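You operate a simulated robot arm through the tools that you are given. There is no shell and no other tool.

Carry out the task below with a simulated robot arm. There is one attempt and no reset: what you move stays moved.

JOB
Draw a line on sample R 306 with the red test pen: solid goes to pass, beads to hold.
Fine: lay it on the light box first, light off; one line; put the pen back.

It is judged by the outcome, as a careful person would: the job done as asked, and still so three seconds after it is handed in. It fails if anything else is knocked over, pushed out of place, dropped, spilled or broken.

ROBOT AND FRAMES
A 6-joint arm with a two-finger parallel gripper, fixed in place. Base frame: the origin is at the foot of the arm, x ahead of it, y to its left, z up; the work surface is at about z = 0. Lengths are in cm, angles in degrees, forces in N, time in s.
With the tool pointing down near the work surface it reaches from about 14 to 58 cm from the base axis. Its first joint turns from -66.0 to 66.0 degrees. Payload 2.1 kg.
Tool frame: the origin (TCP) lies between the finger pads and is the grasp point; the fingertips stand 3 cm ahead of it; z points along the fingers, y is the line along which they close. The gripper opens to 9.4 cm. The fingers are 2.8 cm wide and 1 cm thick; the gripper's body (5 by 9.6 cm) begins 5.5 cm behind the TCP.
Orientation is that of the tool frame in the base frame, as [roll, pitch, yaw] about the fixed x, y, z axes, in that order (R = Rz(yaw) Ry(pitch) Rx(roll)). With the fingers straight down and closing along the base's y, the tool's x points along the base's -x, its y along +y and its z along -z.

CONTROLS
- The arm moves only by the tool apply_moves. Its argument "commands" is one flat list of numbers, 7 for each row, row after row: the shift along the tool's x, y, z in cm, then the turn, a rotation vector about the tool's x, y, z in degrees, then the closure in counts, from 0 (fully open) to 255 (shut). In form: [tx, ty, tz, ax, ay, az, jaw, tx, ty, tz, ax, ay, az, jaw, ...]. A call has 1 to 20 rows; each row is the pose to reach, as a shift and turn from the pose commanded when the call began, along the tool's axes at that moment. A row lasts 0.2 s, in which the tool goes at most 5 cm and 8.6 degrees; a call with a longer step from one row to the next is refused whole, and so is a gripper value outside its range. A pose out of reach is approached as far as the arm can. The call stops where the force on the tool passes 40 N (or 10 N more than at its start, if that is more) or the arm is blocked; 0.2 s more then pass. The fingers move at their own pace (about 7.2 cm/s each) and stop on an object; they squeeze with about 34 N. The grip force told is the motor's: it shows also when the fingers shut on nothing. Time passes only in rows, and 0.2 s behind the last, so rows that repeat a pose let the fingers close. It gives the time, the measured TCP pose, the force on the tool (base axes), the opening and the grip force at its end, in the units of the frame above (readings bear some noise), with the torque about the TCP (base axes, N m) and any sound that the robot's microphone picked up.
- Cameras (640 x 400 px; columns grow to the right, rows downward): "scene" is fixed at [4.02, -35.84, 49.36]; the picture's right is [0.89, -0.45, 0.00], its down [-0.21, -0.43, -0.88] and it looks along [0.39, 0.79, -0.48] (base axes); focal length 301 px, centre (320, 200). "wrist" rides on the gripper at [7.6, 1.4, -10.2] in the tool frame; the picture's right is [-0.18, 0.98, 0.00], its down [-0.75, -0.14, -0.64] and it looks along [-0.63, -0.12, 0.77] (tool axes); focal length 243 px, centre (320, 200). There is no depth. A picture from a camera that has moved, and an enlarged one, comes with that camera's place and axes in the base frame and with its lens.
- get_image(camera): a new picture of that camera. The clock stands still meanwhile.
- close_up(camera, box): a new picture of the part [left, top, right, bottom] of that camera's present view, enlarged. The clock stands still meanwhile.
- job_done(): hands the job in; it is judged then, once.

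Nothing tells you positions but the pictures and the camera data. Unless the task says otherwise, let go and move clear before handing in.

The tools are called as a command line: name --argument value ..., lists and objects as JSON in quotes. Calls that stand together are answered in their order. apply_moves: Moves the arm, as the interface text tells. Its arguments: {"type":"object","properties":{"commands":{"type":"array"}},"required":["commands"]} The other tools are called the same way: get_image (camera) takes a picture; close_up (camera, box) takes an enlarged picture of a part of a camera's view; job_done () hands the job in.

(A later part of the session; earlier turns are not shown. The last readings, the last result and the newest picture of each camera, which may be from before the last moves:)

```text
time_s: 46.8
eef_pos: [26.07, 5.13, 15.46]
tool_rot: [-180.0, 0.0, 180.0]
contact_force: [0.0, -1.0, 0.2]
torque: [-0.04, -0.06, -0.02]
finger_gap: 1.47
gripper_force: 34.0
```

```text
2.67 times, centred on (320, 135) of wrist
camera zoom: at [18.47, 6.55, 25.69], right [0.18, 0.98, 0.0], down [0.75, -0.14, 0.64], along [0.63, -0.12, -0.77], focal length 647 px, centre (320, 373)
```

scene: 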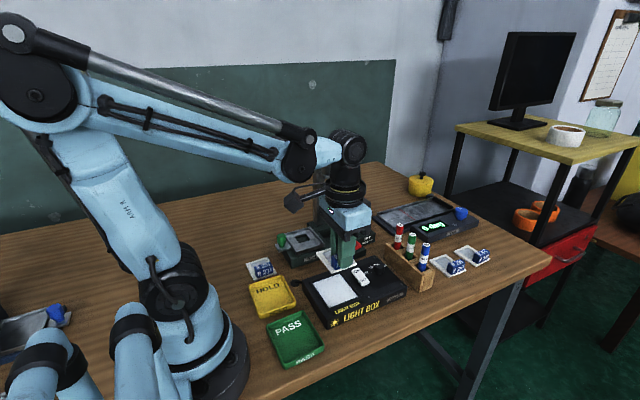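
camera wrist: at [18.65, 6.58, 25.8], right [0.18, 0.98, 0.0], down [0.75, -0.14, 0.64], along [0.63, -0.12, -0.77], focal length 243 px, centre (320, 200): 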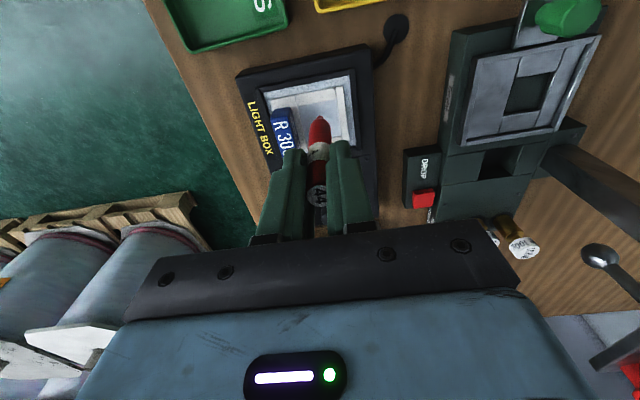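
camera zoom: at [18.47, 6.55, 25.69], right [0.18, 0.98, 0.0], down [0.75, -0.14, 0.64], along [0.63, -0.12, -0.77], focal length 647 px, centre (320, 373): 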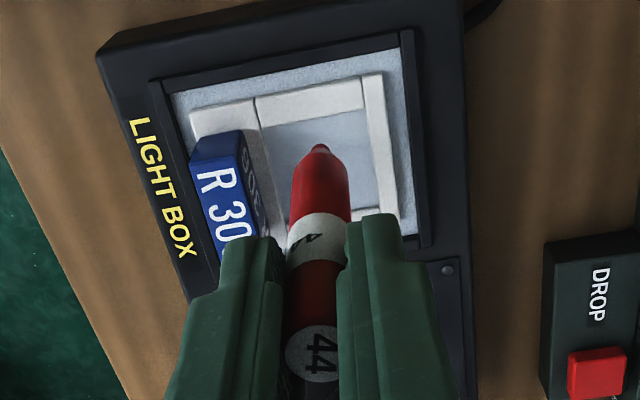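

apply_moves --commands '[-1.2, 0, -0.8, 0, 0, 0, 255, -3.0, 0, -1.0, 0, 0, 0, 255, -4.5, 0, -1.0, 0, 0, 0, 255]'

close_up --camera "wrist" --box '[270, 50, 370, 120]'

close_up --camera "scene" --box '[320, 265, 360, 295]'

close_up --camera "scene" --box '[330, 220, 380, 270]'

```text
time_s: 47.6
eef_pos: [30.76, 5.21, 16.58]
tool_rot: [180.0, 0.0, 180.0]
contact_force: [-0.6, -0.1, -0.4]
torque: [0.03, 0.01, 0.0]
finger_gap: 1.47
gripper_force: 34.2
```

```text
5.71 times, centred on (320, 85) of wrist
camera zoom: at [23.09, 6.65, 26.65], right [0.18, 0.98, 0.0], down [0.75, -0.14, 0.64], along [0.63, -0.12, -0.77], focal length 1386 px, centre (320, 857)
```

zoom: 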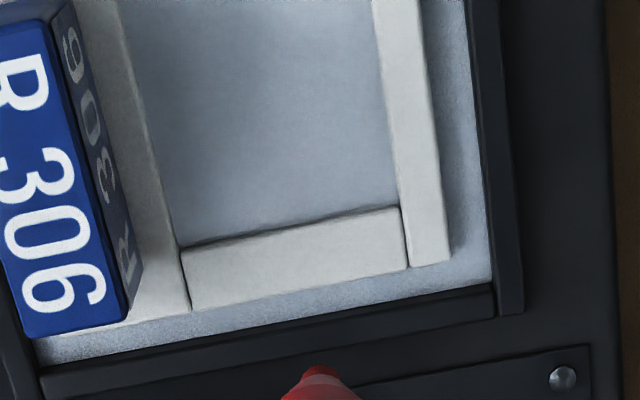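

```text
13.33 times, centred on (340, 280) of scene
camera zoom: at [4.02, -35.84, 49.36], right [0.89, -0.45, 0.0], down [-0.21, -0.43, -0.88], along [0.39, 0.79, -0.48], focal length 4016 px, centre (53, -867)
```

zoom: 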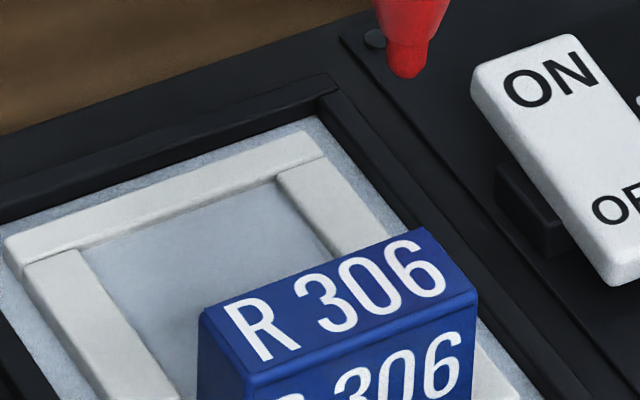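

```text
8.00 times, centred on (355, 245) of scene
camera zoom: at [4.02, -35.84, 49.36], right [0.89, -0.45, 0.0], down [-0.21, -0.43, -0.88], along [0.39, 0.79, -0.48], focal length 2410 px, centre (40, -160)
```

zoom: 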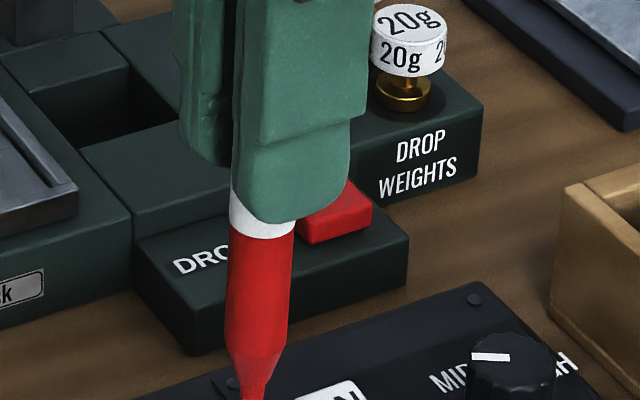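

close_up --camera "wrist" --box '[285, 45, 345, 95]'

close_up --camera "scene" --box '[324, 274, 346, 290]'

get_image --camera "scene"

```text
8.00 times, centred on (315, 70) of wrist
camera zoom: at [23.09, 6.65, 26.65], right [0.18, 0.98, 0.0], down [0.75, -0.14, 0.64], along [0.63, -0.12, -0.77], focal length 1941 px, centre (360, 1240)
```

zoom: 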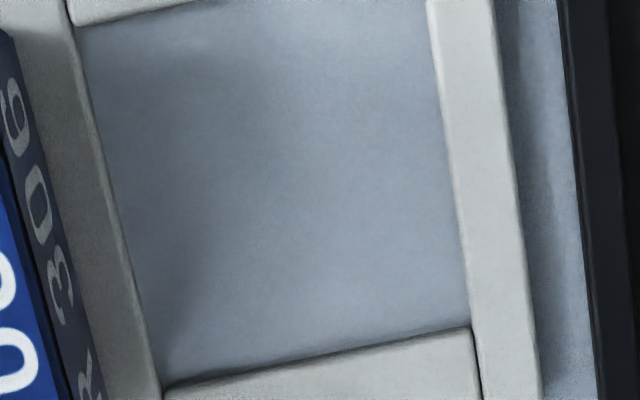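

```text
16.00 times, centred on (335, 282) of scene
camera zoom: at [4.02, -35.84, 49.36], right [0.89, -0.45, 0.0], down [-0.21, -0.43, -0.88], along [0.39, 0.79, -0.48], focal length 4819 px, centre (80, -1112)
```

zoom: 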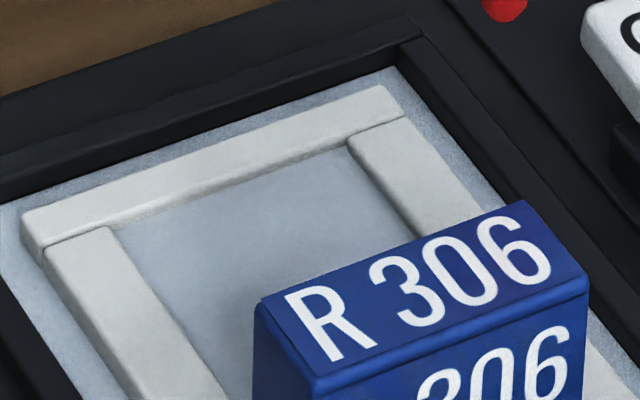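

```text
taken
```

scene: 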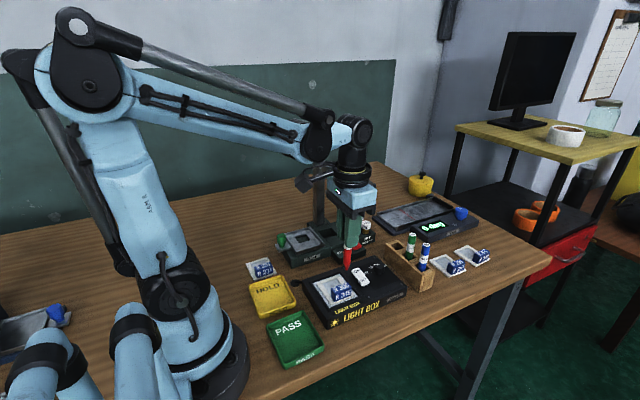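

The film is still completely clean, and the pen has slid about 1.7 cm down in the grip. I'll put the pen back in its slot first, which is safe and resets the grip, and then inspect the film unobstructed.

apply_moves --commands '[-0.3, 0.1, -1.5, 0, 0, 0, 255, -1.0, 0.3, -3.0, 0, 0, 0, 255, -2.8, 0.7, -3.5, 0, 0, 0, 255, -4.8, 1.1, -3.5, 0, 0, 0, 255, -6.8, 1.5, -3.5, 0, 0, 0, 255, -8.8, 1.9, -3.5, 0, 0, 0, 255, -10.8, 2.3, -3.5, 0, 0, 0, 255, -12.8, 2.7, -3.5, 0, 0, 0, 255, -14.6, 3.05, -3.5, 0, 0, 0, 255, -15.8, 3.28, -3.5, 0, 0, 0, 255, -16.3, 3.36, -3.3, 0, 0, 0, 255, -16.3, 3.36, -2.5, 0, 0, 0, 255, -16.3, 3.36, -2.0, 0, 0, 0, 255, -16.3, 3.36, -2.0, 0, 0, 0, 255]'

close_up --camera "wrist" --box '[200, 60, 420, 240]'

close_up --camera "scene" --box '[365, 180, 445, 280]'

```text
time_s: 50.6
eef_pos: [46.94, 8.35, 18.23]
tool_rot: [180.0, 0.0, -180.0]
contact_force: [0.1, 0.2, 0.7]
torque: [0.01, 0.02, 0.04]
finger_gap: 1.48
gripper_force: 33.9
```

```text
2.22 times, centred on (310, 150) of wrist
camera zoom: at [39.32, 9.89, 28.54], right [0.18, 0.98, 0.0], down [0.75, -0.14, 0.64], along [0.63, -0.12, -0.77], focal length 539 px, centre (342, 311)
```

zoom: 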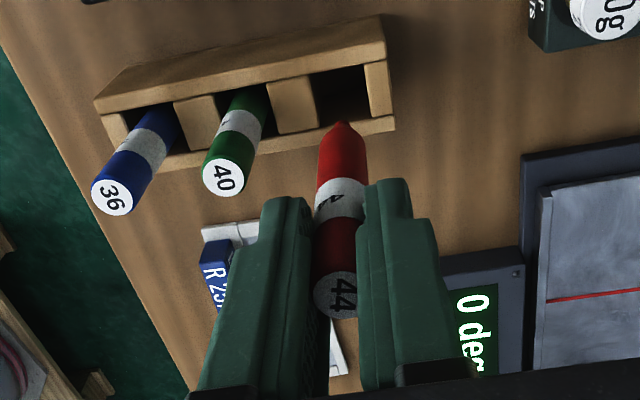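

```text
4.00 times, centred on (405, 230) of scene
camera zoom: at [4.02, -35.84, 49.36], right [0.89, -0.45, 0.0], down [-0.21, -0.43, -0.88], along [0.39, 0.79, -0.48], focal length 1205 px, centre (-20, 80)
```

zoom: 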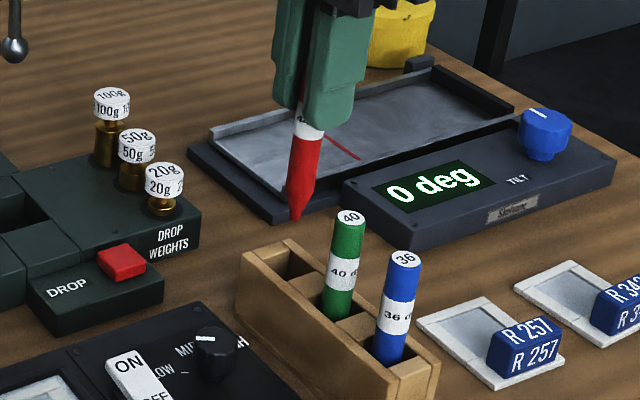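

apply_moves --commands '[0, 0, 0.8, 0, 0, 0, 255, 0, 0, 1.6, 0, 0, 0, 255, 0, 0, 2.3, 0, 0, 0, 255, 0, 0, 2.3, 0, 0, 0, 255]'

close_up --camera "wrist" --box '[200, 60, 420, 240]'

close_up --camera "scene" --box '[365, 200, 445, 300]'

```text
time_s: 51.6
eef_pos: [46.89, 8.34, 16.2]
tool_rot: [-180.0, 0.0, 179.9]
contact_force: [-0.3, 0.1, -0.3]
torque: [0.01, -0.01, -0.02]
finger_gap: 1.43
gripper_force: 33.6
```

```text
2.22 times, centred on (310, 150) of wrist
camera zoom: at [39.3, 9.91, 26.32], right [0.18, 0.98, 0.0], down [0.75, -0.14, 0.64], along [0.63, -0.12, -0.77], focal length 539 px, centre (342, 311)
```

zoom: 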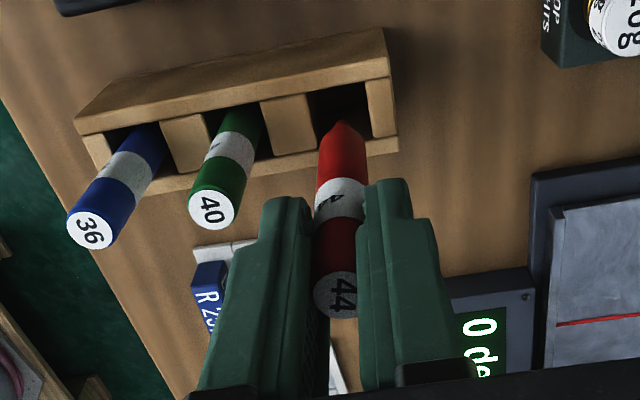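

```text
4.00 times, centred on (405, 250) of scene
camera zoom: at [4.02, -35.84, 49.36], right [0.89, -0.45, 0.0], down [-0.21, -0.43, -0.88], along [0.39, 0.79, -0.48], focal length 1205 px, centre (-20, 0)
```

zoom: 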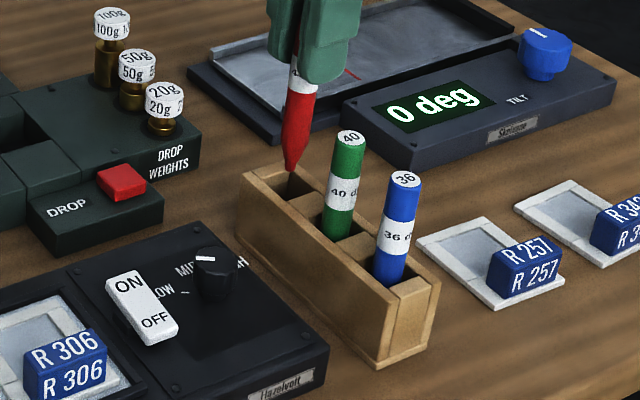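

apply_moves --commands '[0, 0, 0.6, 0, 0, 0, 255, 0, 0, 1.2, 0, 0, 0, 255, 0, 0, 1.8, 0, 0, 0, 255, 0, 0, 2.4, 0, 0, 0, 255, 0, 0, 3.0, 0, 0, 0, 255, 0, 0, 3.6, 0, 0, 0, 255, 0, 0, 4.2, 0, 0, 0, 255, 0, 0, 4.5, 0, 0, 0, 255, 0, 0, 4.5, 0, 0, 0, 255]'

close_up --camera "wrist" --box '[200, 60, 420, 240]'

close_up --camera "scene" --box '[365, 200, 445, 300]'

```text
time_s: 53.6
eef_pos: [46.86, 8.53, 11.53]
tool_rot: [-180.0, -0.1, -179.9]
contact_force: [0.3, -0.8, -0.1]
torque: [0.03, 0.04, 0.03]
finger_gap: 1.48
gripper_force: 34.3
```

```text
2.22 times, centred on (310, 150) of wrist
camera zoom: at [39.28, 9.91, 21.7], right [0.18, 0.98, 0.0], down [0.75, -0.14, 0.64], along [0.63, -0.12, -0.77], focal length 539 px, centre (342, 311)
```

zoom: 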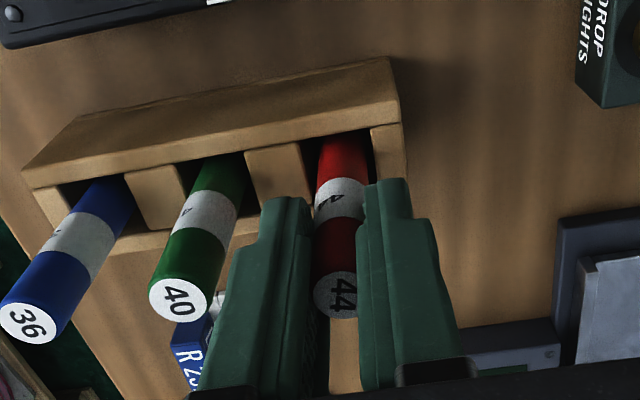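

```text
4.00 times, centred on (405, 250) of scene
camera zoom: at [4.02, -35.84, 49.36], right [0.89, -0.45, 0.0], down [-0.21, -0.43, -0.88], along [0.39, 0.79, -0.48], focal length 1205 px, centre (-20, 0)
```

zoom: 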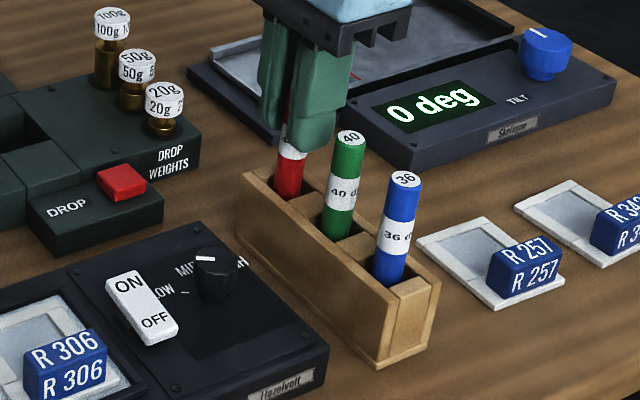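

apply_moves --commands '[0, 0, 0.2, 0, 0, 0, 255, 0, 0, 0.4, 0, 0, 0, 255]'

```text
time_s: 54.2
eef_pos: [46.82, 8.57, 11.18]
tool_rot: [180.0, 0.0, -180.0]
contact_force: [0.1, 0.4, 0.1]
torque: [0.01, 0.03, -0.02]
finger_gap: 1.46
gripper_force: 33.6
```

apply_moves --commands '[0, 0, 0.15, 0, 0, 0, 255, 0, 0, 0.3, 0, 0, 0, 255]'

close_up --camera "scene" --box '[375, 210, 445, 290]'

```text
time_s: 54.8
eef_pos: [46.73, 8.54, 10.97]
tool_rot: [179.9, 0.0, -179.9]
contact_force: [-1.1, 0.4, -0.8]
torque: [0.01, 0.02, 0.02]
finger_gap: 1.46
gripper_force: 34.0
```

```text
5.00 times, centred on (410, 250) of scene
camera zoom: at [4.02, -35.84, 49.36], right [0.89, -0.45, 0.0], down [-0.21, -0.43, -0.88], along [0.39, 0.79, -0.48], focal length 1506 px, centre (-130, -50)
```

zoom: 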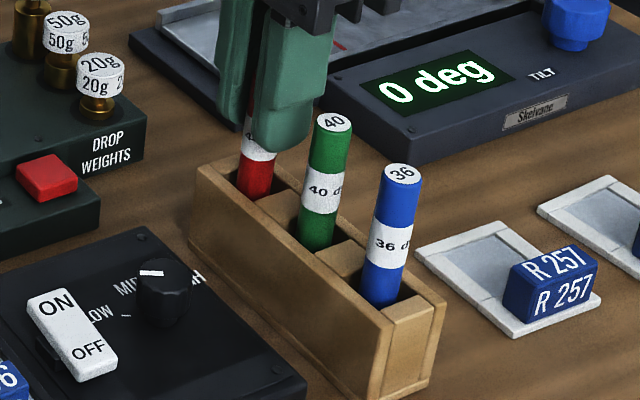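

apply_moves --commands '[0, 0, 0.1, 0, 0, 0, 255, 0, 0, 0.2, 0, 0, 0, 255]'

```text
time_s: 55.4
eef_pos: [46.86, 8.39, 10.75]
tool_rot: [-179.9, -0.1, 180.0]
contact_force: [-1.0, 0.9, 5.3]
torque: [0.05, 0.05, 0.0]
finger_gap: 1.48
gripper_force: 34.3
```

The pen is bottomed in its slot (5 N). I'll open to 3 cm, rise clear, and inspect the pen and the film.

apply_moves --commands '[0, 0, -0.02, 0, 0, 0, 235, 0, 0, -0.02, 0, 0, 0, 210, 0, 0, -0.02, 0, 0, 0, 190, 0, 0, -0.02, 0, 0, 0, 174, 0, 0, -0.02, 0, 0, 0, 174, 0, 0, -1.0, 0, 0, 0, 174, 0, 0, -2.5, 0, 0, 0, 174, 0, 0, -4.5, 0, 0, 0, 174, 0, 0, -6.5, 0, 0, 0, 174, 0, 0, -7.5, 0, 0, 0, 174, 0, 0, -7.5, 0, 0, 0, 174]'

close_up --camera "scene" --box '[365, 190, 445, 290]'

close_up --camera "scene" --box '[320, 268, 356, 295]'

```text
time_s: 57.8
eef_pos: [46.87, 8.4, 18.21]
tool_rot: [-179.9, 0.0, -180.0]
contact_force: [0.1, -0.5, 0.0]
torque: [-0.02, 0.0, -0.02]
finger_gap: 2.97
gripper_force: 0.0
```

```text
4.00 times, centred on (405, 240) of scene
camera zoom: at [4.02, -35.84, 49.36], right [0.89, -0.45, 0.0], down [-0.21, -0.43, -0.88], along [0.39, 0.79, -0.48], focal length 1205 px, centre (-20, 40)
```

zoom: 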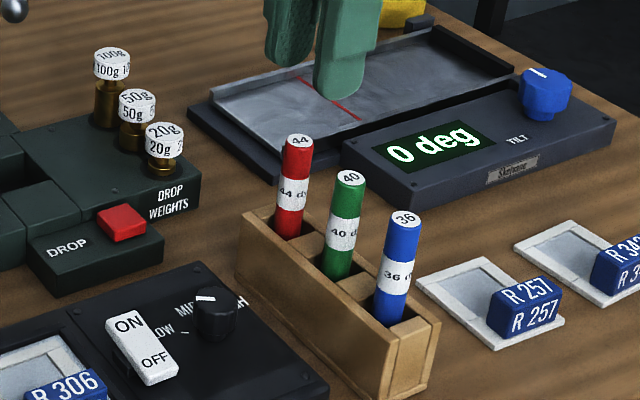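

```text
14.81 times, centred on (338, 282) of scene
camera zoom: at [4.02, -35.84, 49.36], right [0.89, -0.45, 0.0], down [-0.21, -0.43, -0.88], along [0.39, 0.79, -0.48], focal length 4462 px, centre (53, -1007)
```

zoom: 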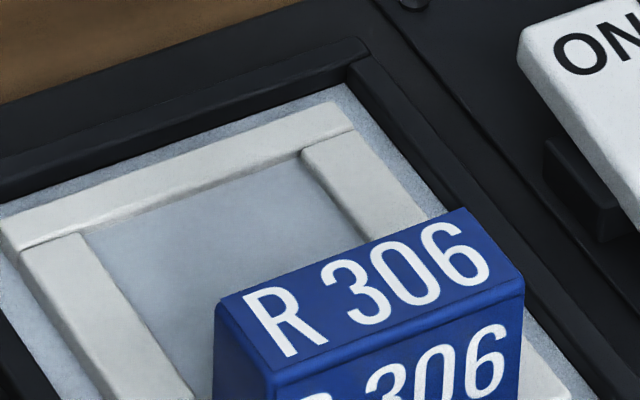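

The pen is back and upright in its slot. Next I'll bring the wrist camera close over the film to see if any clear ink is there.

apply_moves --commands '[2.5, -0.2, 0, 0, 0, 0, 174, 5.5, -0.5, 0, 0, 0, 0, 174, 8.5, -0.8, 0, 0, 0, 0, 174, 11.5, -1.1, 0, 0, 0, 0, 174, 14.5, -1.4, 0, 0, 0, 0, 174, 17.5, -1.7, 0.5, 0, 0, 0, 174, 20.5, -2.0, 2.0, 0, 0, 0, 174, 23.0, -2.2, 4.0, 0, 0, 0, 174, 24.8, -2.3, 6.0, 0, 0, 0, 174, 25.3, -2.3, 7.5, 0, 0, 0, 174, 25.3, -2.3, 7.5, 0, 0, 0, 174]'

get_image --camera "wrist"

close_up --camera "wrist" --box '[270, 130, 390, 230]'

```text
time_s: 60.2
eef_pos: [21.63, 6.24, 10.57]
tool_rot: [-179.9, -0.1, -179.9]
contact_force: [-0.3, -0.5, -0.6]
torque: [-0.01, -0.01, 0.02]
finger_gap: 2.98
gripper_force: 0.0
```

```text
taken
camera wrist: at [14.11, 7.56, 20.8], right [0.18, 0.98, 0.0], down [0.75, -0.14, 0.64], along [0.63, -0.12, -0.77], focal length 243 px, centre (320, 200)
```

wrist: 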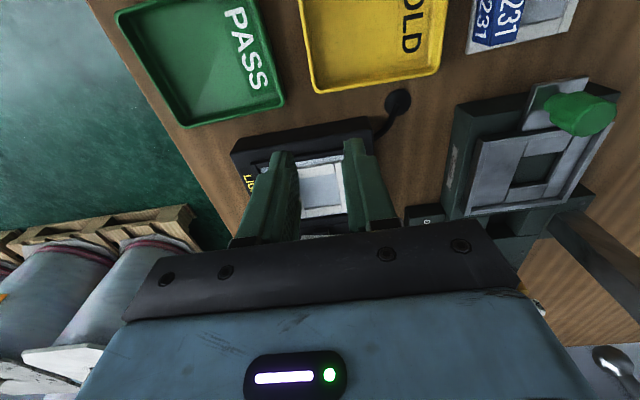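

```text
4.00 times, centred on (330, 180) of wrist
camera zoom: at [14.11, 7.56, 20.8], right [0.18, 0.98, 0.0], down [0.75, -0.14, 0.64], along [0.63, -0.12, -0.77], focal length 970 px, centre (280, 280)
```

zoom: 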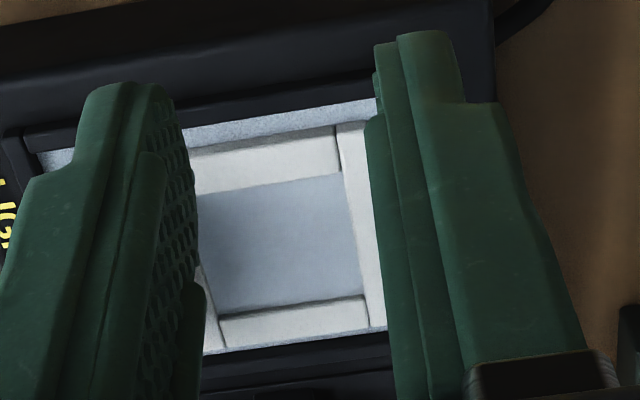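

close_up --camera "wrist" --box '[295, 160, 345, 202]'

```text
9.52 times, centred on (320, 181) of wrist
camera zoom: at [14.11, 7.56, 20.8], right [0.18, 0.98, 0.0], down [0.75, -0.14, 0.64], along [0.63, -0.12, -0.77], focal length 2311 px, centre (320, 381)
```

zoom: 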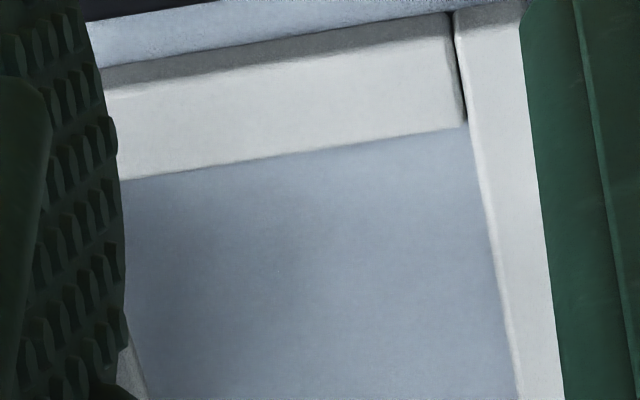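

The film shows no ink at all even from close by, so the line may only be visible against the backlight. The line stroke was made with the light off; I'll close the fingers and go over the rocker's ON end so I can light the panel briefly for reading only, and switch it off again afterwards.

apply_moves --commands '[-1.0, 0, -0.8, 0, 0, 0, 200, -3.0, -0.1, -1.2, 0, 0, 0, 230, -5.0, -0.2, -1.2, 0, 0, 0, 255, -7.0, -0.3, -1.2, 0, 0, 0, 255, -9.0, -0.4, -1.2, 0, 0, 0, 255, -11.0, -0.5, -1.2, 0, 0, 0, 255, -12.1, -0.5, -1.2, 0, 0, 0, 255, -12.1, -0.5, 0.5, 0, 0, 0, 255, -12.1, -0.5, 1.0, 0, 0, 0, 255, -12.1, -0.5, 1.0, 0, 0, 0, 255]'

get_image --camera "wrist"

close_up --camera "scene" --box '[310, 230, 400, 310]'

```text
time_s: 62.4
eef_pos: [33.71, 5.85, 9.79]
tool_rot: [180.0, 0.0, -180.0]
contact_force: [-0.4, -0.1, -0.1]
torque: [0.0, 0.0, 0.0]
finger_gap: 0.02
gripper_force: 32.7
```

```text
taken
camera wrist: at [26.18, 7.13, 19.94], right [0.18, 0.98, 0.0], down [0.75, -0.14, 0.64], along [0.63, -0.12, -0.77], focal length 243 px, centre (320, 200)
```

wrist: 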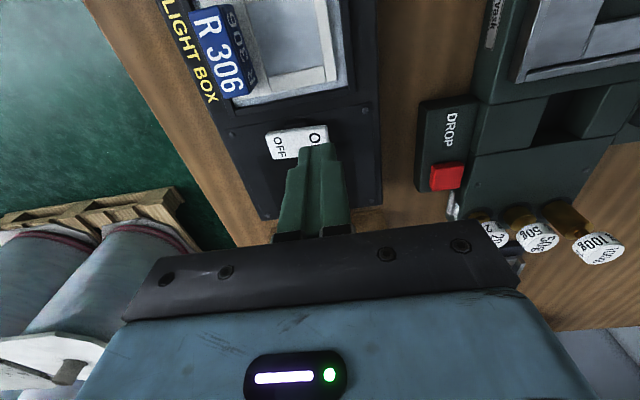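

```text
5.00 times, centred on (355, 270) of scene
camera zoom: at [4.02, -35.84, 49.36], right [0.89, -0.45, 0.0], down [-0.21, -0.43, -0.88], along [0.39, 0.79, -0.48], focal length 1506 px, centre (145, -150)
```

zoom: 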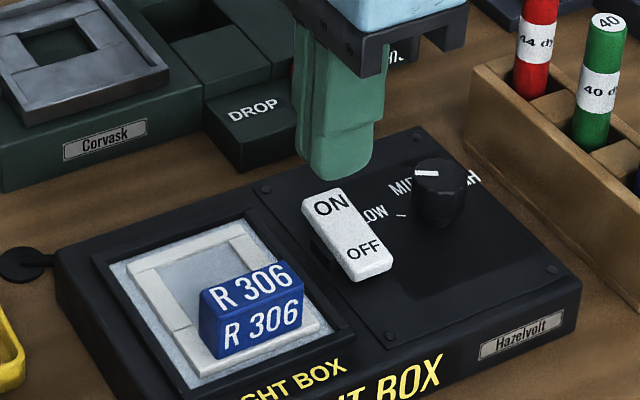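

On reflection the job says light off, so I will leave the switch untouched. A more likely cause is that I pressed too hard (7–20 N) for the pen to write, so I'll fetch the pen again and test what lighter grip values give, so the pen can yield and touch lightly.

apply_moves --commands '[0, 0, -1.5, 0, 0, 0, 255, 0, 0, -3.5, 0, 0, 0, 255, -1.0, 0.2, -5.5, 0, 0, 0, 230, -3.0, 0.6, -7.5, 0, 0, 0, 200, -5.5, 1.1, -8.5, 0, 0, 0, 174, -8.0, 1.7, -8.5, 0, 0, 0, 174, -10.5, 2.2, -8.5, 0, 0, 0, 174, -12.3, 2.6, -8.5, 0, 0, 0, 174, -13.2, 2.79, -8.5, 0, 0, 0, 174, -13.2, 2.79, -7.0, 0, 0, 0, 174, -13.2, 2.79, -5.0, 0, 0, 0, 174, -13.2, 2.79, -3.5, 0, 0, 0, 174, -13.2, 2.79, -3.5, 0, 0, 0, 174]'

close_up --camera "wrist" --box '[200, 70, 420, 230]'

```text
time_s: 65.2
eef_pos: [47.05, 8.21, 13.32]
tool_rot: [179.9, 0.0, -180.0]
contact_force: [0.1, 0.3, -1.0]
torque: [-0.01, -0.02, -0.03]
finger_gap: 3.01
gripper_force: 0.0
```

```text
2.50 times, centred on (310, 150) of wrist
camera zoom: at [39.42, 9.6, 23.51], right [0.18, 0.98, 0.0], down [0.75, -0.14, 0.64], along [0.63, -0.12, -0.77], focal length 606 px, centre (345, 325)
```

zoom: 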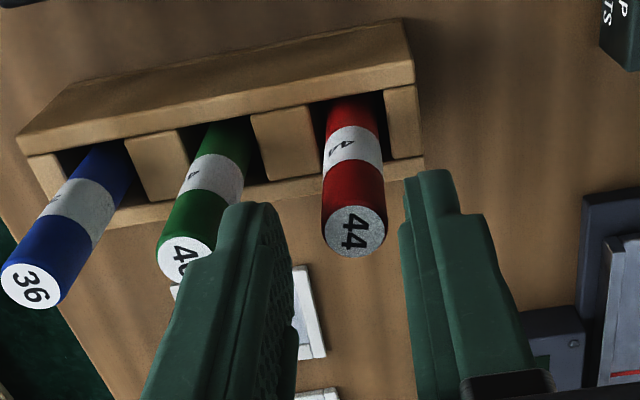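

apply_moves --commands '[0.15, 0.22, 0.6, 0, 0, 0, 174, 0.2, 0.25, 1.6, 0, 0, 0, 174, 0.2, 0.25, 2.6, 0, 0, 0, 174, 0.2, 0.25, 3.6, 0, 0, 0, 174, 0.2, 0.25, 4.2, 0, 0, 0, 174, 0.2, 0.25, 4.2, 0, 0, 0, 174]'

close_up --camera "wrist" --box '[200, 70, 420, 230]'

```text
time_s: 66.6
eef_pos: [46.63, 8.69, 9.14]
tool_rot: [179.9, 0.0, 180.0]
contact_force: [1.4, 0.7, -0.6]
torque: [-0.01, 0.02, 0.0]
finger_gap: 2.98
gripper_force: 0.0
```

```text
2.50 times, centred on (310, 150) of wrist
camera zoom: at [39.11, 10.08, 19.17], right [0.18, 0.98, 0.0], down [0.75, -0.14, 0.64], along [0.63, -0.12, -0.77], focal length 606 px, centre (345, 325)
```

zoom: 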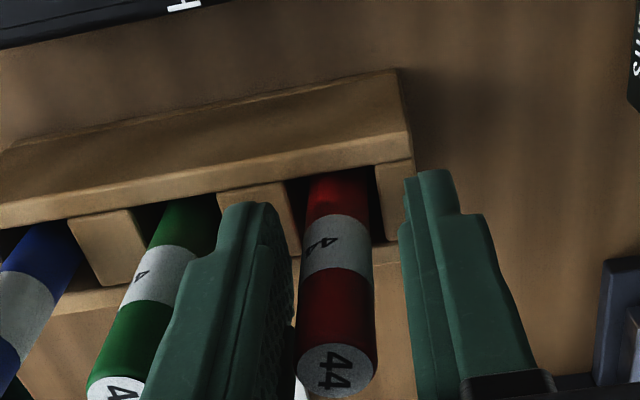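

apply_moves --commands '[-0.12, -0.22, 0, 0, 0, 0, 174, -0.12, -0.22, 0, 0, 0, 0, 190, -0.12, -0.22, 0, 0, 0, 0, 205, -0.12, -0.22, 0, 0, 0, 0, 214, -0.12, -0.22, 0, 0, 0, 0, 214, -0.12, -0.22, 0, 0, 0, 0, 214]'

apply_moves --commands '[0, 0, 0, 0, 0, 0, 218, 0, 0, 0, 0, 0, 0, 218]'

apply_moves --commands '[0, 0, 0, 0, 0, 0, 222, 0, 0, 0, 0, 0, 0, 222]'

close_up --camera "wrist" --box '[200, 70, 420, 230]'

```text
time_s: 68.0
eef_pos: [46.91, 8.54, 9.1]
tool_rot: [180.0, 0.0, -180.0]
contact_force: [0.0, 0.3, -0.3]
torque: [0.01, 0.03, 0.01]
finger_gap: 1.59
gripper_force: 0.4
```

```text
time_s: 68.6
eef_pos: [46.84, 8.48, 9.13]
tool_rot: [-180.0, -0.1, -179.9]
contact_force: [0.4, -0.3, -0.2]
torque: [-0.01, -0.03, 0.04]
finger_gap: 1.47
gripper_force: 33.9
```

```text
time_s: 69.2
eef_pos: [46.83, 8.43, 9.04]
tool_rot: [180.0, 0.0, -180.0]
contact_force: [0.4, -0.6, -0.4]
torque: [-0.03, -0.01, 0.0]
finger_gap: 1.48
gripper_force: 33.9
```

```text
2.50 times, centred on (310, 150) of wrist
camera zoom: at [39.25, 9.9, 19.21], right [0.18, 0.98, 0.0], down [0.75, -0.14, 0.64], along [0.63, -0.12, -0.77], focal length 606 px, centre (345, 325)
```

zoom: 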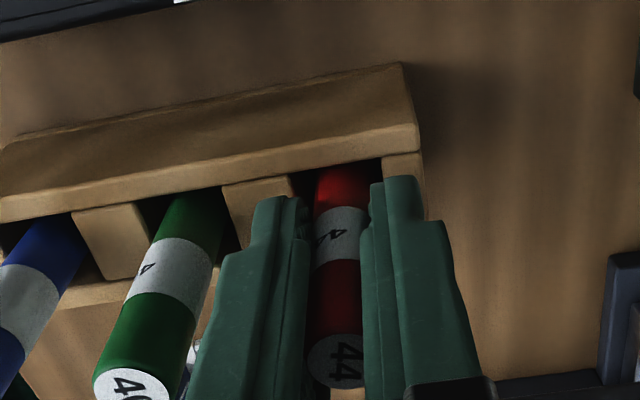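

apply_moves --commands '[0, 0, 0, 0, 0, 0, 216, 0, 0, 0, 0, 0, 0, 216]'

apply_moves --commands '[0, 0, 0, 0, 0, 0, 215, 0, 0, 0, 0, 0, 0, 215]'

```text
time_s: 69.8
eef_pos: [46.82, 8.4, 8.98]
tool_rot: [-179.9, -0.1, 179.9]
contact_force: [1.2, -0.4, -1.0]
torque: [0.01, 0.02, 0.0]
finger_gap: 1.55
gripper_force: 0.9
```

```text
time_s: 70.4
eef_pos: [46.93, 8.42, 8.97]
tool_rot: [179.9, 0.0, -179.9]
contact_force: [0.1, -0.5, -0.5]
torque: [0.01, -0.01, -0.02]
finger_gap: 1.53
gripper_force: 1.3
```

apply_moves --commands '[0, 0, 0, 0, 0, 0, 217, 0, 0, 0, 0, 0, 0, 217]'

```text
time_s: 71.0
eef_pos: [46.79, 8.45, 9.04]
tool_rot: [180.0, 0.1, -179.9]
contact_force: [0.6, 0.5, -1.5]
torque: [0.0, -0.01, 0.01]
finger_gap: 1.5
gripper_force: 18.7
```

apply_moves --commands '[0, 0, 0, 0, 0, 0, 216.6, 0, 0, 0, 0, 0, 0, 216.6]'

```text
time_s: 71.6
eef_pos: [46.78, 8.49, 9.01]
tool_rot: [179.9, 0.0, -180.0]
contact_force: [0.6, 0.6, 0.3]
torque: [0.01, 0.0, -0.01]
finger_gap: 1.55
gripper_force: 12.5
```

I can set the squeeze finely (for example 18.7 N at 217), but for carrying I'll use the full grip. I'll lift gently and return to the film's low-x side, this time to draw with a light touch of only a few newtons.

apply_moves --commands '[0, 0, 0, 0, 0, 0, 255, 0, 0, 0, 0, 0, 0, 255, 0, 0, -0.3, 0, 0, 0, 255, 0, 0, -0.9, 0, 0, 0, 255, 0, 0, -1.8, 0, 0, 0, 255, 0, 0, -2.9, 0, 0, 0, 255, 0, 0, -4.1, 0, 0, 0, 255, 0, 0, -5.3, 0, 0, 0, 255, 0, 0, -6.4, 0, 0, 0, 255, 0, 0, -7.4, 0, 0, 0, 255, 0, 0, -8.1, 0, 0, 0, 255, 0.4, 0, -8.5, 0, 0, 0, 255, 1.2, -0.1, -8.7, 0, 0, 0, 255, 2.4, -0.3, -8.7, 0, 0, 0, 255, 4.0, -0.6, -8.7, 0, 0, 0, 255, 6.0, -0.9, -8.7, 0, 0, 0, 255, 8.0, -1.3, -8.7, 0, 0, 0, 255, 10.0, -1.7, -8.7, 0, 0, 0, 255]'

apply_moves --commands '[2.0, -0.3, 0, 0, 0, 0, 255, 4.0, -0.7, 0.2, 0, 0, 0, 255, 6.0, -1.0, 0.6, 0, 0, 0, 255, 7.8, -1.3, 1.2, 0, 0, 0, 255, 9.2, -1.5, 1.9, 0, 0, 0, 255, 10.1, -1.65, 2.6, 0, 0, 0, 255, 10.5, -1.7, 3.2, 0, 0, 0, 255, 10.5, -1.7, 3.6, 0, 0, 0, 255, 10.5, -1.7, 3.8, 0, 0, 0, 255, 10.5, -1.7, 3.8, 0, 0, 0, 255]'

close_up --camera "wrist" --box '[250, 60, 390, 220]'

close_up --camera "scene" --box '[310, 240, 370, 300]'

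```text
time_s: 75.4
eef_pos: [36.77, 6.9, 17.49]
tool_rot: [180.0, 0.0, -180.0]
contact_force: [0.8, 0.8, 0.7]
torque: [0.02, -0.02, 0.03]
finger_gap: 1.48
gripper_force: 33.9
```

```text
time_s: 77.6
eef_pos: [26.41, 4.97, 13.73]
tool_rot: [180.0, 0.0, 180.0]
contact_force: [-0.5, 0.2, -0.3]
torque: [-0.03, 0.03, -0.04]
finger_gap: 1.49
gripper_force: 33.7
```

```text
2.50 times, centred on (320, 140) of wrist
camera zoom: at [18.74, 6.44, 24.03], right [0.18, 0.98, 0.0], down [0.75, -0.14, 0.64], along [0.63, -0.12, -0.77], focal length 606 px, centre (320, 350)
```

zoom: 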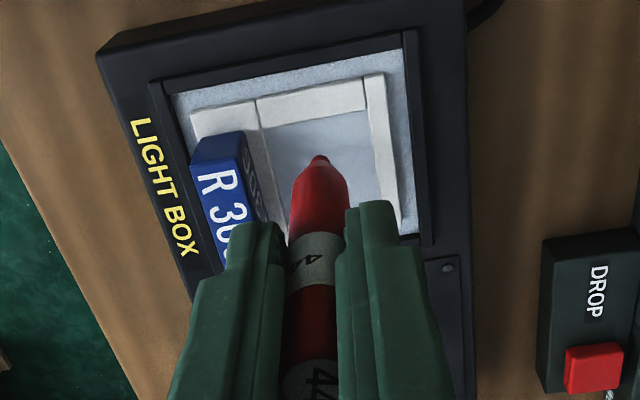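

```text
6.67 times, centred on (340, 270) of scene
camera zoom: at [4.02, -35.84, 49.36], right [0.89, -0.45, 0.0], down [-0.21, -0.43, -0.88], along [0.39, 0.79, -0.48], focal length 2008 px, centre (187, -267)
```

zoom: 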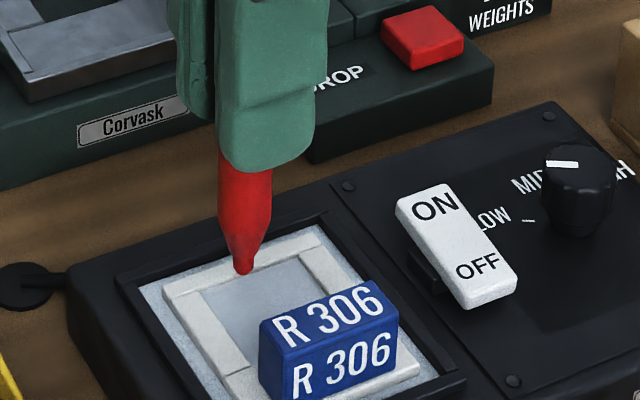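

apply_moves --commands '[0, 0, 0.5, 0, 0, 0, 255, 0, 0, 1.1, 0, 0, 0, 255, 0, 0, 1.6, 0, 0, 0, 255, 0, 0, 1.9, 0, 0, 0, 255, 0, 0, 2.0, 0, 0, 0, 255, 0, 0, 2.0, 0, 0, 0, 255]'

close_up --camera "scene" --box '[315, 260, 365, 300]'

close_up --camera "wrist" --box '[280, 80, 380, 160]'

```text
time_s: 79.0
eef_pos: [26.41, 5.15, 11.87]
tool_rot: [180.0, 0.0, 179.9]
contact_force: [-0.5, 0.3, -0.9]
torque: [-0.01, 0.05, 0.03]
finger_gap: 1.48
gripper_force: 34.1
```

```text
10.00 times, centred on (340, 280) of scene
camera zoom: at [4.02, -35.84, 49.36], right [0.89, -0.45, 0.0], down [-0.21, -0.43, -0.88], along [0.39, 0.79, -0.48], focal length 3012 px, centre (120, -600)
```

zoom: 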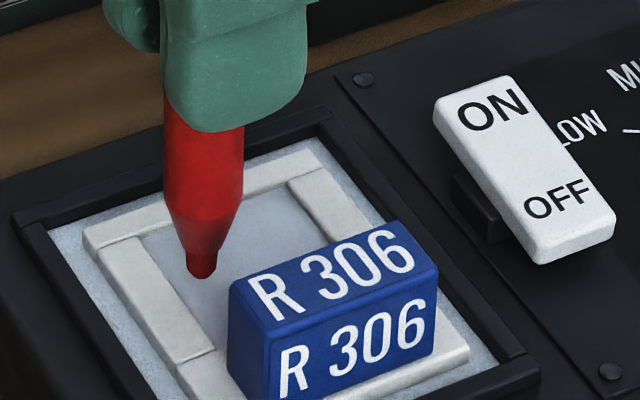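

```text
5.00 times, centred on (330, 120) of wrist
camera zoom: at [18.75, 6.56, 22.09], right [0.18, 0.98, 0.0], down [0.75, -0.14, 0.64], along [0.63, -0.12, -0.77], focal length 1213 px, centre (270, 600)
```

zoom: 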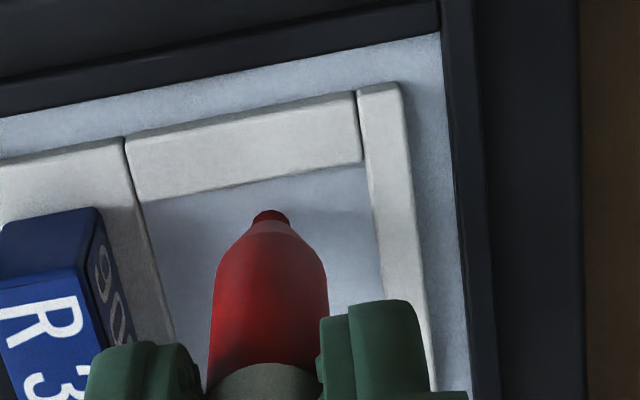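

apply_moves --commands '[0, 0, 0.1, 0, 0, 0, 255, 0, 0, 0.18, 0, 0, 0, 255]'

apply_moves --commands '[0, 0, 0.04, 0, 0, 0, 255]'

```text
time_s: 79.6
eef_pos: [26.45, 5.15, 11.82]
tool_rot: [180.0, 0.0, 180.0]
contact_force: [-0.1, 0.8, -0.5]
torque: [-0.02, 0.03, -0.02]
finger_gap: 1.46
gripper_force: 34.0
```

```text
time_s: 80.0
eef_pos: [26.28, 5.17, 11.68]
tool_rot: [180.0, -0.1, -179.9]
contact_force: [1.2, 0.2, -1.0]
torque: [0.0, -0.01, 0.01]
finger_gap: 1.43
gripper_force: 33.9
```

apply_moves --commands '[0, 0, 0.05, 0, 0, 0, 255]'

apply_moves --commands '[0, 0, 0.04, 0, 0, 0, 255]'

close_up --camera "scene" --box '[315, 260, 365, 300]'

```text
time_s: 80.4
eef_pos: [26.44, 5.15, 11.63]
tool_rot: [180.0, -0.1, 179.9]
contact_force: [-3.7, 2.9, 20.8]
torque: [0.23, 0.3, 0.0]
finger_gap: 1.48
gripper_force: 33.8
```

```text
time_s: 80.8
eef_pos: [26.3, 4.99, 11.71]
tool_rot: [179.8, 0.0, 180.0]
contact_force: [-0.2, 4.9, 25.7]
torque: [0.37, -0.02, -0.03]
finger_gap: 1.48
gripper_force: 33.9
```

```text
10.00 times, centred on (340, 280) of scene
camera zoom: at [4.01, -35.84, 49.36], right [0.89, -0.45, 0.0], down [-0.21, -0.43, -0.88], along [0.39, 0.79, -0.48], focal length 3012 px, centre (120, -600)
```

zoom: 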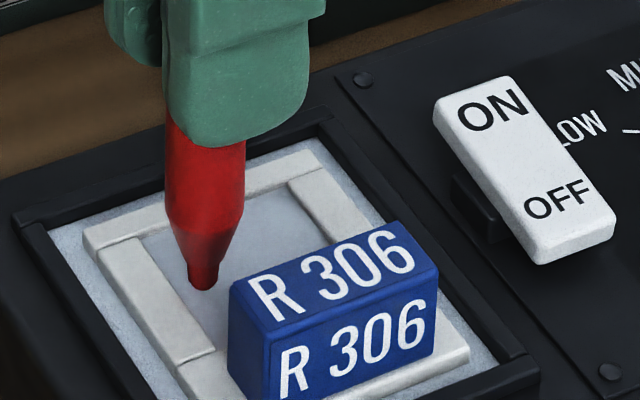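

apply_moves --commands '[0, 0, -0.06, 0, 0, 0, 255]'

```text
time_s: 81.2
eef_pos: [26.35, 4.99, 11.78]
tool_rot: [-180.0, 0.2, -180.0]
contact_force: [-0.3, 3.4, 13.7]
torque: [0.2, -0.01, 0.02]
finger_gap: 1.47
gripper_force: 34.0
```

apply_moves --commands '[0, 0, -0.05, 0, 0, 0, 255]'

```text
time_s: 81.6
eef_pos: [26.3, 5.07, 11.74]
tool_rot: [-180.0, 0.0, 180.0]
contact_force: [0.0, 0.6, -0.5]
torque: [0.02, -0.01, 0.0]
finger_gap: 1.43
gripper_force: 33.9
```

apply_moves --commands '[0, 0, 0.02, 0, 0, 0, 255]'

```text
time_s: 82.0
eef_pos: [26.29, 5.04, 11.81]
tool_rot: [-180.0, 0.0, 180.0]
contact_force: [-0.5, -0.2, -0.7]
torque: [-0.01, -0.01, -0.01]
finger_gap: 1.48
gripper_force: 34.2
```

apply_moves --commands '[0, 0, 0.015, 0, 0, 0, 255]'

```text
time_s: 82.4
eef_pos: [26.32, 5.01, 11.85]
tool_rot: [179.9, -0.1, 180.0]
contact_force: [0.0, -0.1, -0.6]
torque: [-0.03, 0.0, -0.02]
finger_gap: 1.48
gripper_force: 34.0
```

apply_moves --commands '[-0.15, 0, 0.01, 0, 0, 0, 255, -0.3, 0, 0.01, 0, 0, 0, 255]'

close_up --camera "wrist" --box '[290, 90, 360, 140]'

```text
time_s: 83.0
eef_pos: [26.67, 5.01, 11.71]
tool_rot: [180.0, -0.1, 179.9]
contact_force: [0.6, 0.0, 0.4]
torque: [0.01, 0.0, -0.02]
finger_gap: 1.48
gripper_force: 34.1
```

```text
8.00 times, centred on (325, 115) of wrist
camera zoom: at [19.04, 6.46, 21.91], right [0.18, 0.98, 0.0], down [0.75, -0.14, 0.64], along [0.63, -0.12, -0.77], focal length 1941 px, centre (280, 880)
```

zoom: 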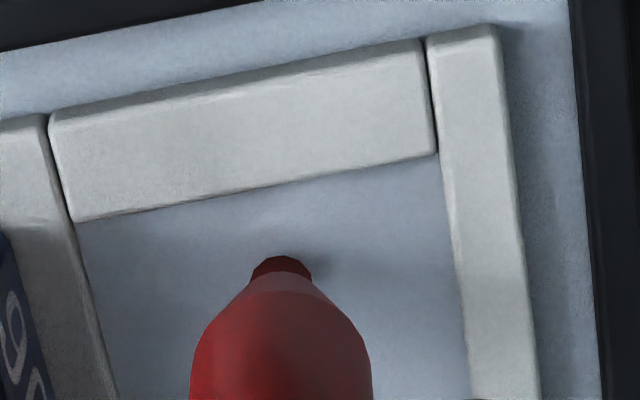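

apply_moves --commands '[-0.1, 0, 0.02, 0, 0, 0, 255, -0.2, 0, 0.02, 0, 0, 0, 255]'

close_up --camera "wrist" --box '[290, 90, 360, 140]'

```text
time_s: 83.6
eef_pos: [26.84, 4.95, 11.61]
tool_rot: [180.0, -0.1, -179.9]
contact_force: [0.8, -0.1, -0.6]
torque: [0.01, -0.01, -0.01]
finger_gap: 1.45
gripper_force: 33.8
```

```text
8.00 times, centred on (325, 115) of wrist
camera zoom: at [19.23, 6.53, 21.9], right [0.18, 0.98, 0.0], down [0.75, -0.14, 0.64], along [0.63, -0.12, -0.77], focal length 1941 px, centre (280, 880)
```

zoom: 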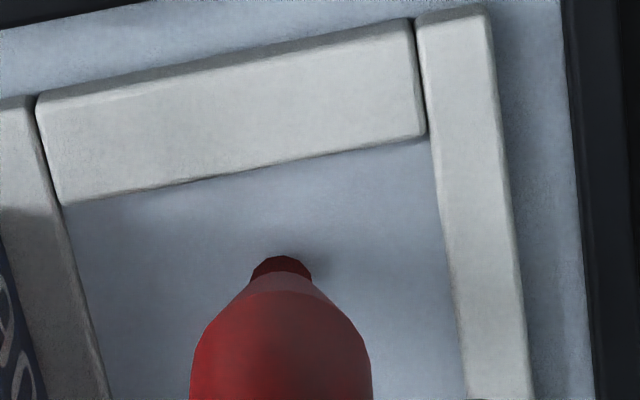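

apply_moves --commands '[-0.08, 0, 0.02, 0, 0, 0, 255, -0.15, 0, 0.02, 0, 0, 0, 255]'

```text
time_s: 84.2
eef_pos: [26.92, 5.04, 11.7]
tool_rot: [-180.0, 0.0, -180.0]
contact_force: [0.1, -0.3, 0.1]
torque: [-0.01, 0.0, 0.03]
finger_gap: 1.46
gripper_force: 33.7
```

apply_moves --commands '[-0.08, 0, 0.02, 0, 0, 0, 255, -0.15, 0, 0.02, 0, 0, 0, 255]'

```text
time_s: 84.8
eef_pos: [26.99, 5.07, 11.62]
tool_rot: [179.9, -0.1, -179.9]
contact_force: [-6.5, 1.3, 20.1]
torque: [0.11, 0.52, 0.01]
finger_gap: 1.49
gripper_force: 34.0
```

close_up --camera "wrist" --box '[290, 90, 360, 140]'

close_up --camera "scene" --box '[315, 260, 365, 300]'

```text
8.00 times, centred on (325, 115) of wrist
camera zoom: at [19.47, 6.46, 21.86], right [0.18, 0.98, 0.0], down [0.75, -0.14, 0.64], along [0.63, -0.12, -0.77], focal length 1941 px, centre (280, 880)
```

zoom: 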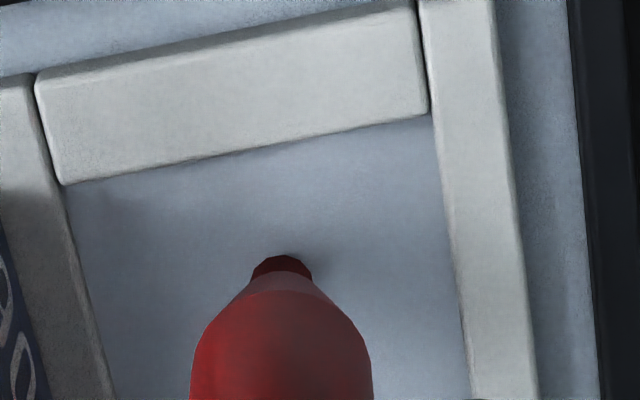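

```text
10.00 times, centred on (340, 280) of scene
camera zoom: at [4.01, -35.84, 49.36], right [0.89, -0.45, 0.0], down [-0.21, -0.43, -0.88], along [0.39, 0.79, -0.48], focal length 3012 px, centre (120, -600)
```

zoom: 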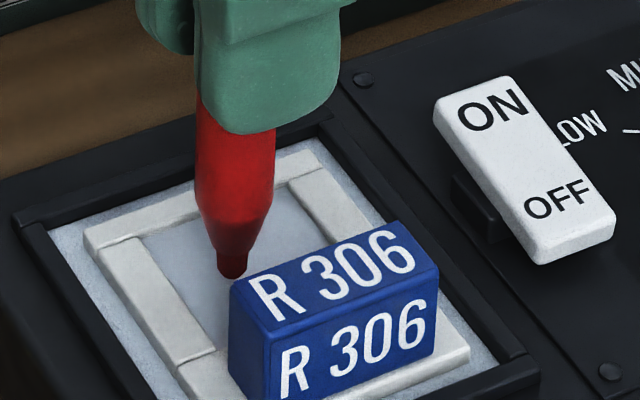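

There is still no mark, so force isn't the cause. I'll lift, go back to the start and retrace the same track once, as a single long, quicker, uninterrupted stroke across the window.

apply_moves --commands '[0, 0, -0.3, 0, 0, 0, 255, 0.6, 0, -0.4, 0, 0, 0, 255, 1.0, 0, -0.4, 0, 0, 0, 255, 1.0, 0, -0.2, 0, 0, 0, 255, 1.0, 0, -0.1, 0, 0, 0, 255, 1.0, 0, -0.08, 0, 0, 0, 255]'

close_up --camera "wrist" --box '[290, 80, 360, 140]'

```text
time_s: 86.2
eef_pos: [26.05, 5.03, 11.73]
tool_rot: [179.9, 0.0, -180.0]
contact_force: [0.0, 0.2, -0.6]
torque: [0.01, 0.01, 0.0]
finger_gap: 1.48
gripper_force: 34.7
```

```text
6.67 times, centred on (325, 110) of wrist
camera zoom: at [18.47, 6.51, 21.91], right [0.18, 0.98, 0.0], down [0.75, -0.14, 0.64], along [0.63, -0.12, -0.77], focal length 1618 px, centre (287, 800)
```

zoom: 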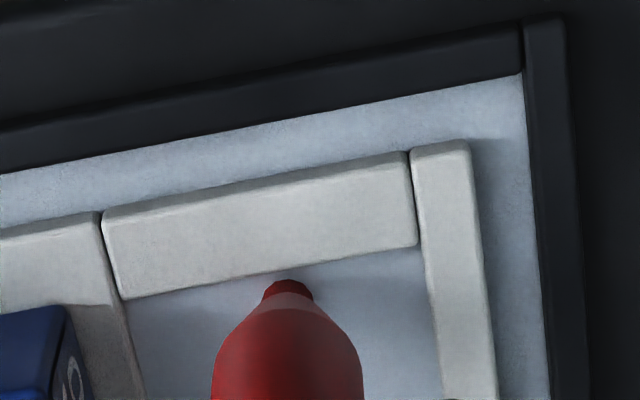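

apply_moves --commands '[0, 0, 0.06, 0, 0, 0, 255, 0, 0, 0.08, 0, 0, 0, 255]'

```text
time_s: 86.8
eef_pos: [25.98, 5.06, 11.65]
tool_rot: [179.8, 0.0, 179.9]
contact_force: [-0.1, 1.8, 14.0]
torque: [0.14, -0.02, -0.03]
finger_gap: 1.49
gripper_force: 33.6
```

apply_moves --commands '[-0.4, 0, 0.01, 0, 0, 0, 255, -0.9, 0, 0.01, 0, 0, 0, 255, -1.4, 0, 0.01, 0, 0, 0, 255, -1.9, 0, 0.01, 0, 0, 0, 255, -2.4, 0, 0.01, 0, 0, 0, 255, -2.85, 0, 0.01, 0, 0, 0, 255]'

close_up --camera "wrist" --box '[280, 60, 380, 140]'

close_up --camera "scene" --box '[315, 260, 365, 300]'

```text
time_s: 88.2
eef_pos: [28.91, 5.2, 11.62]
tool_rot: [179.9, 0.0, -180.0]
contact_force: [-7.5, 0.2, 27.5]
torque: [0.02, 0.65, 0.01]
finger_gap: 1.47
gripper_force: 34.3
```

```text
5.00 times, centred on (330, 100) of wrist
camera zoom: at [21.33, 6.58, 21.8], right [0.18, 0.98, 0.0], down [0.75, -0.14, 0.64], along [0.63, -0.12, -0.77], focal length 1213 px, centre (270, 700)
```

zoom: 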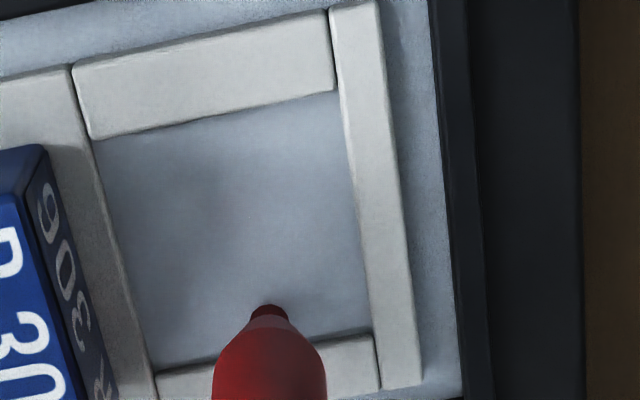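

```text
10.00 times, centred on (340, 280) of scene
camera zoom: at [4.01, -35.84, 49.36], right [0.89, -0.45, 0.0], down [-0.21, -0.43, -0.88], along [0.39, 0.79, -0.48], focal length 3012 px, centre (120, -600)
```

zoom: 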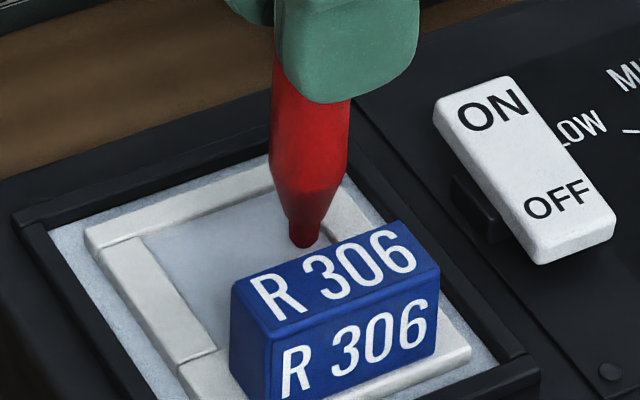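

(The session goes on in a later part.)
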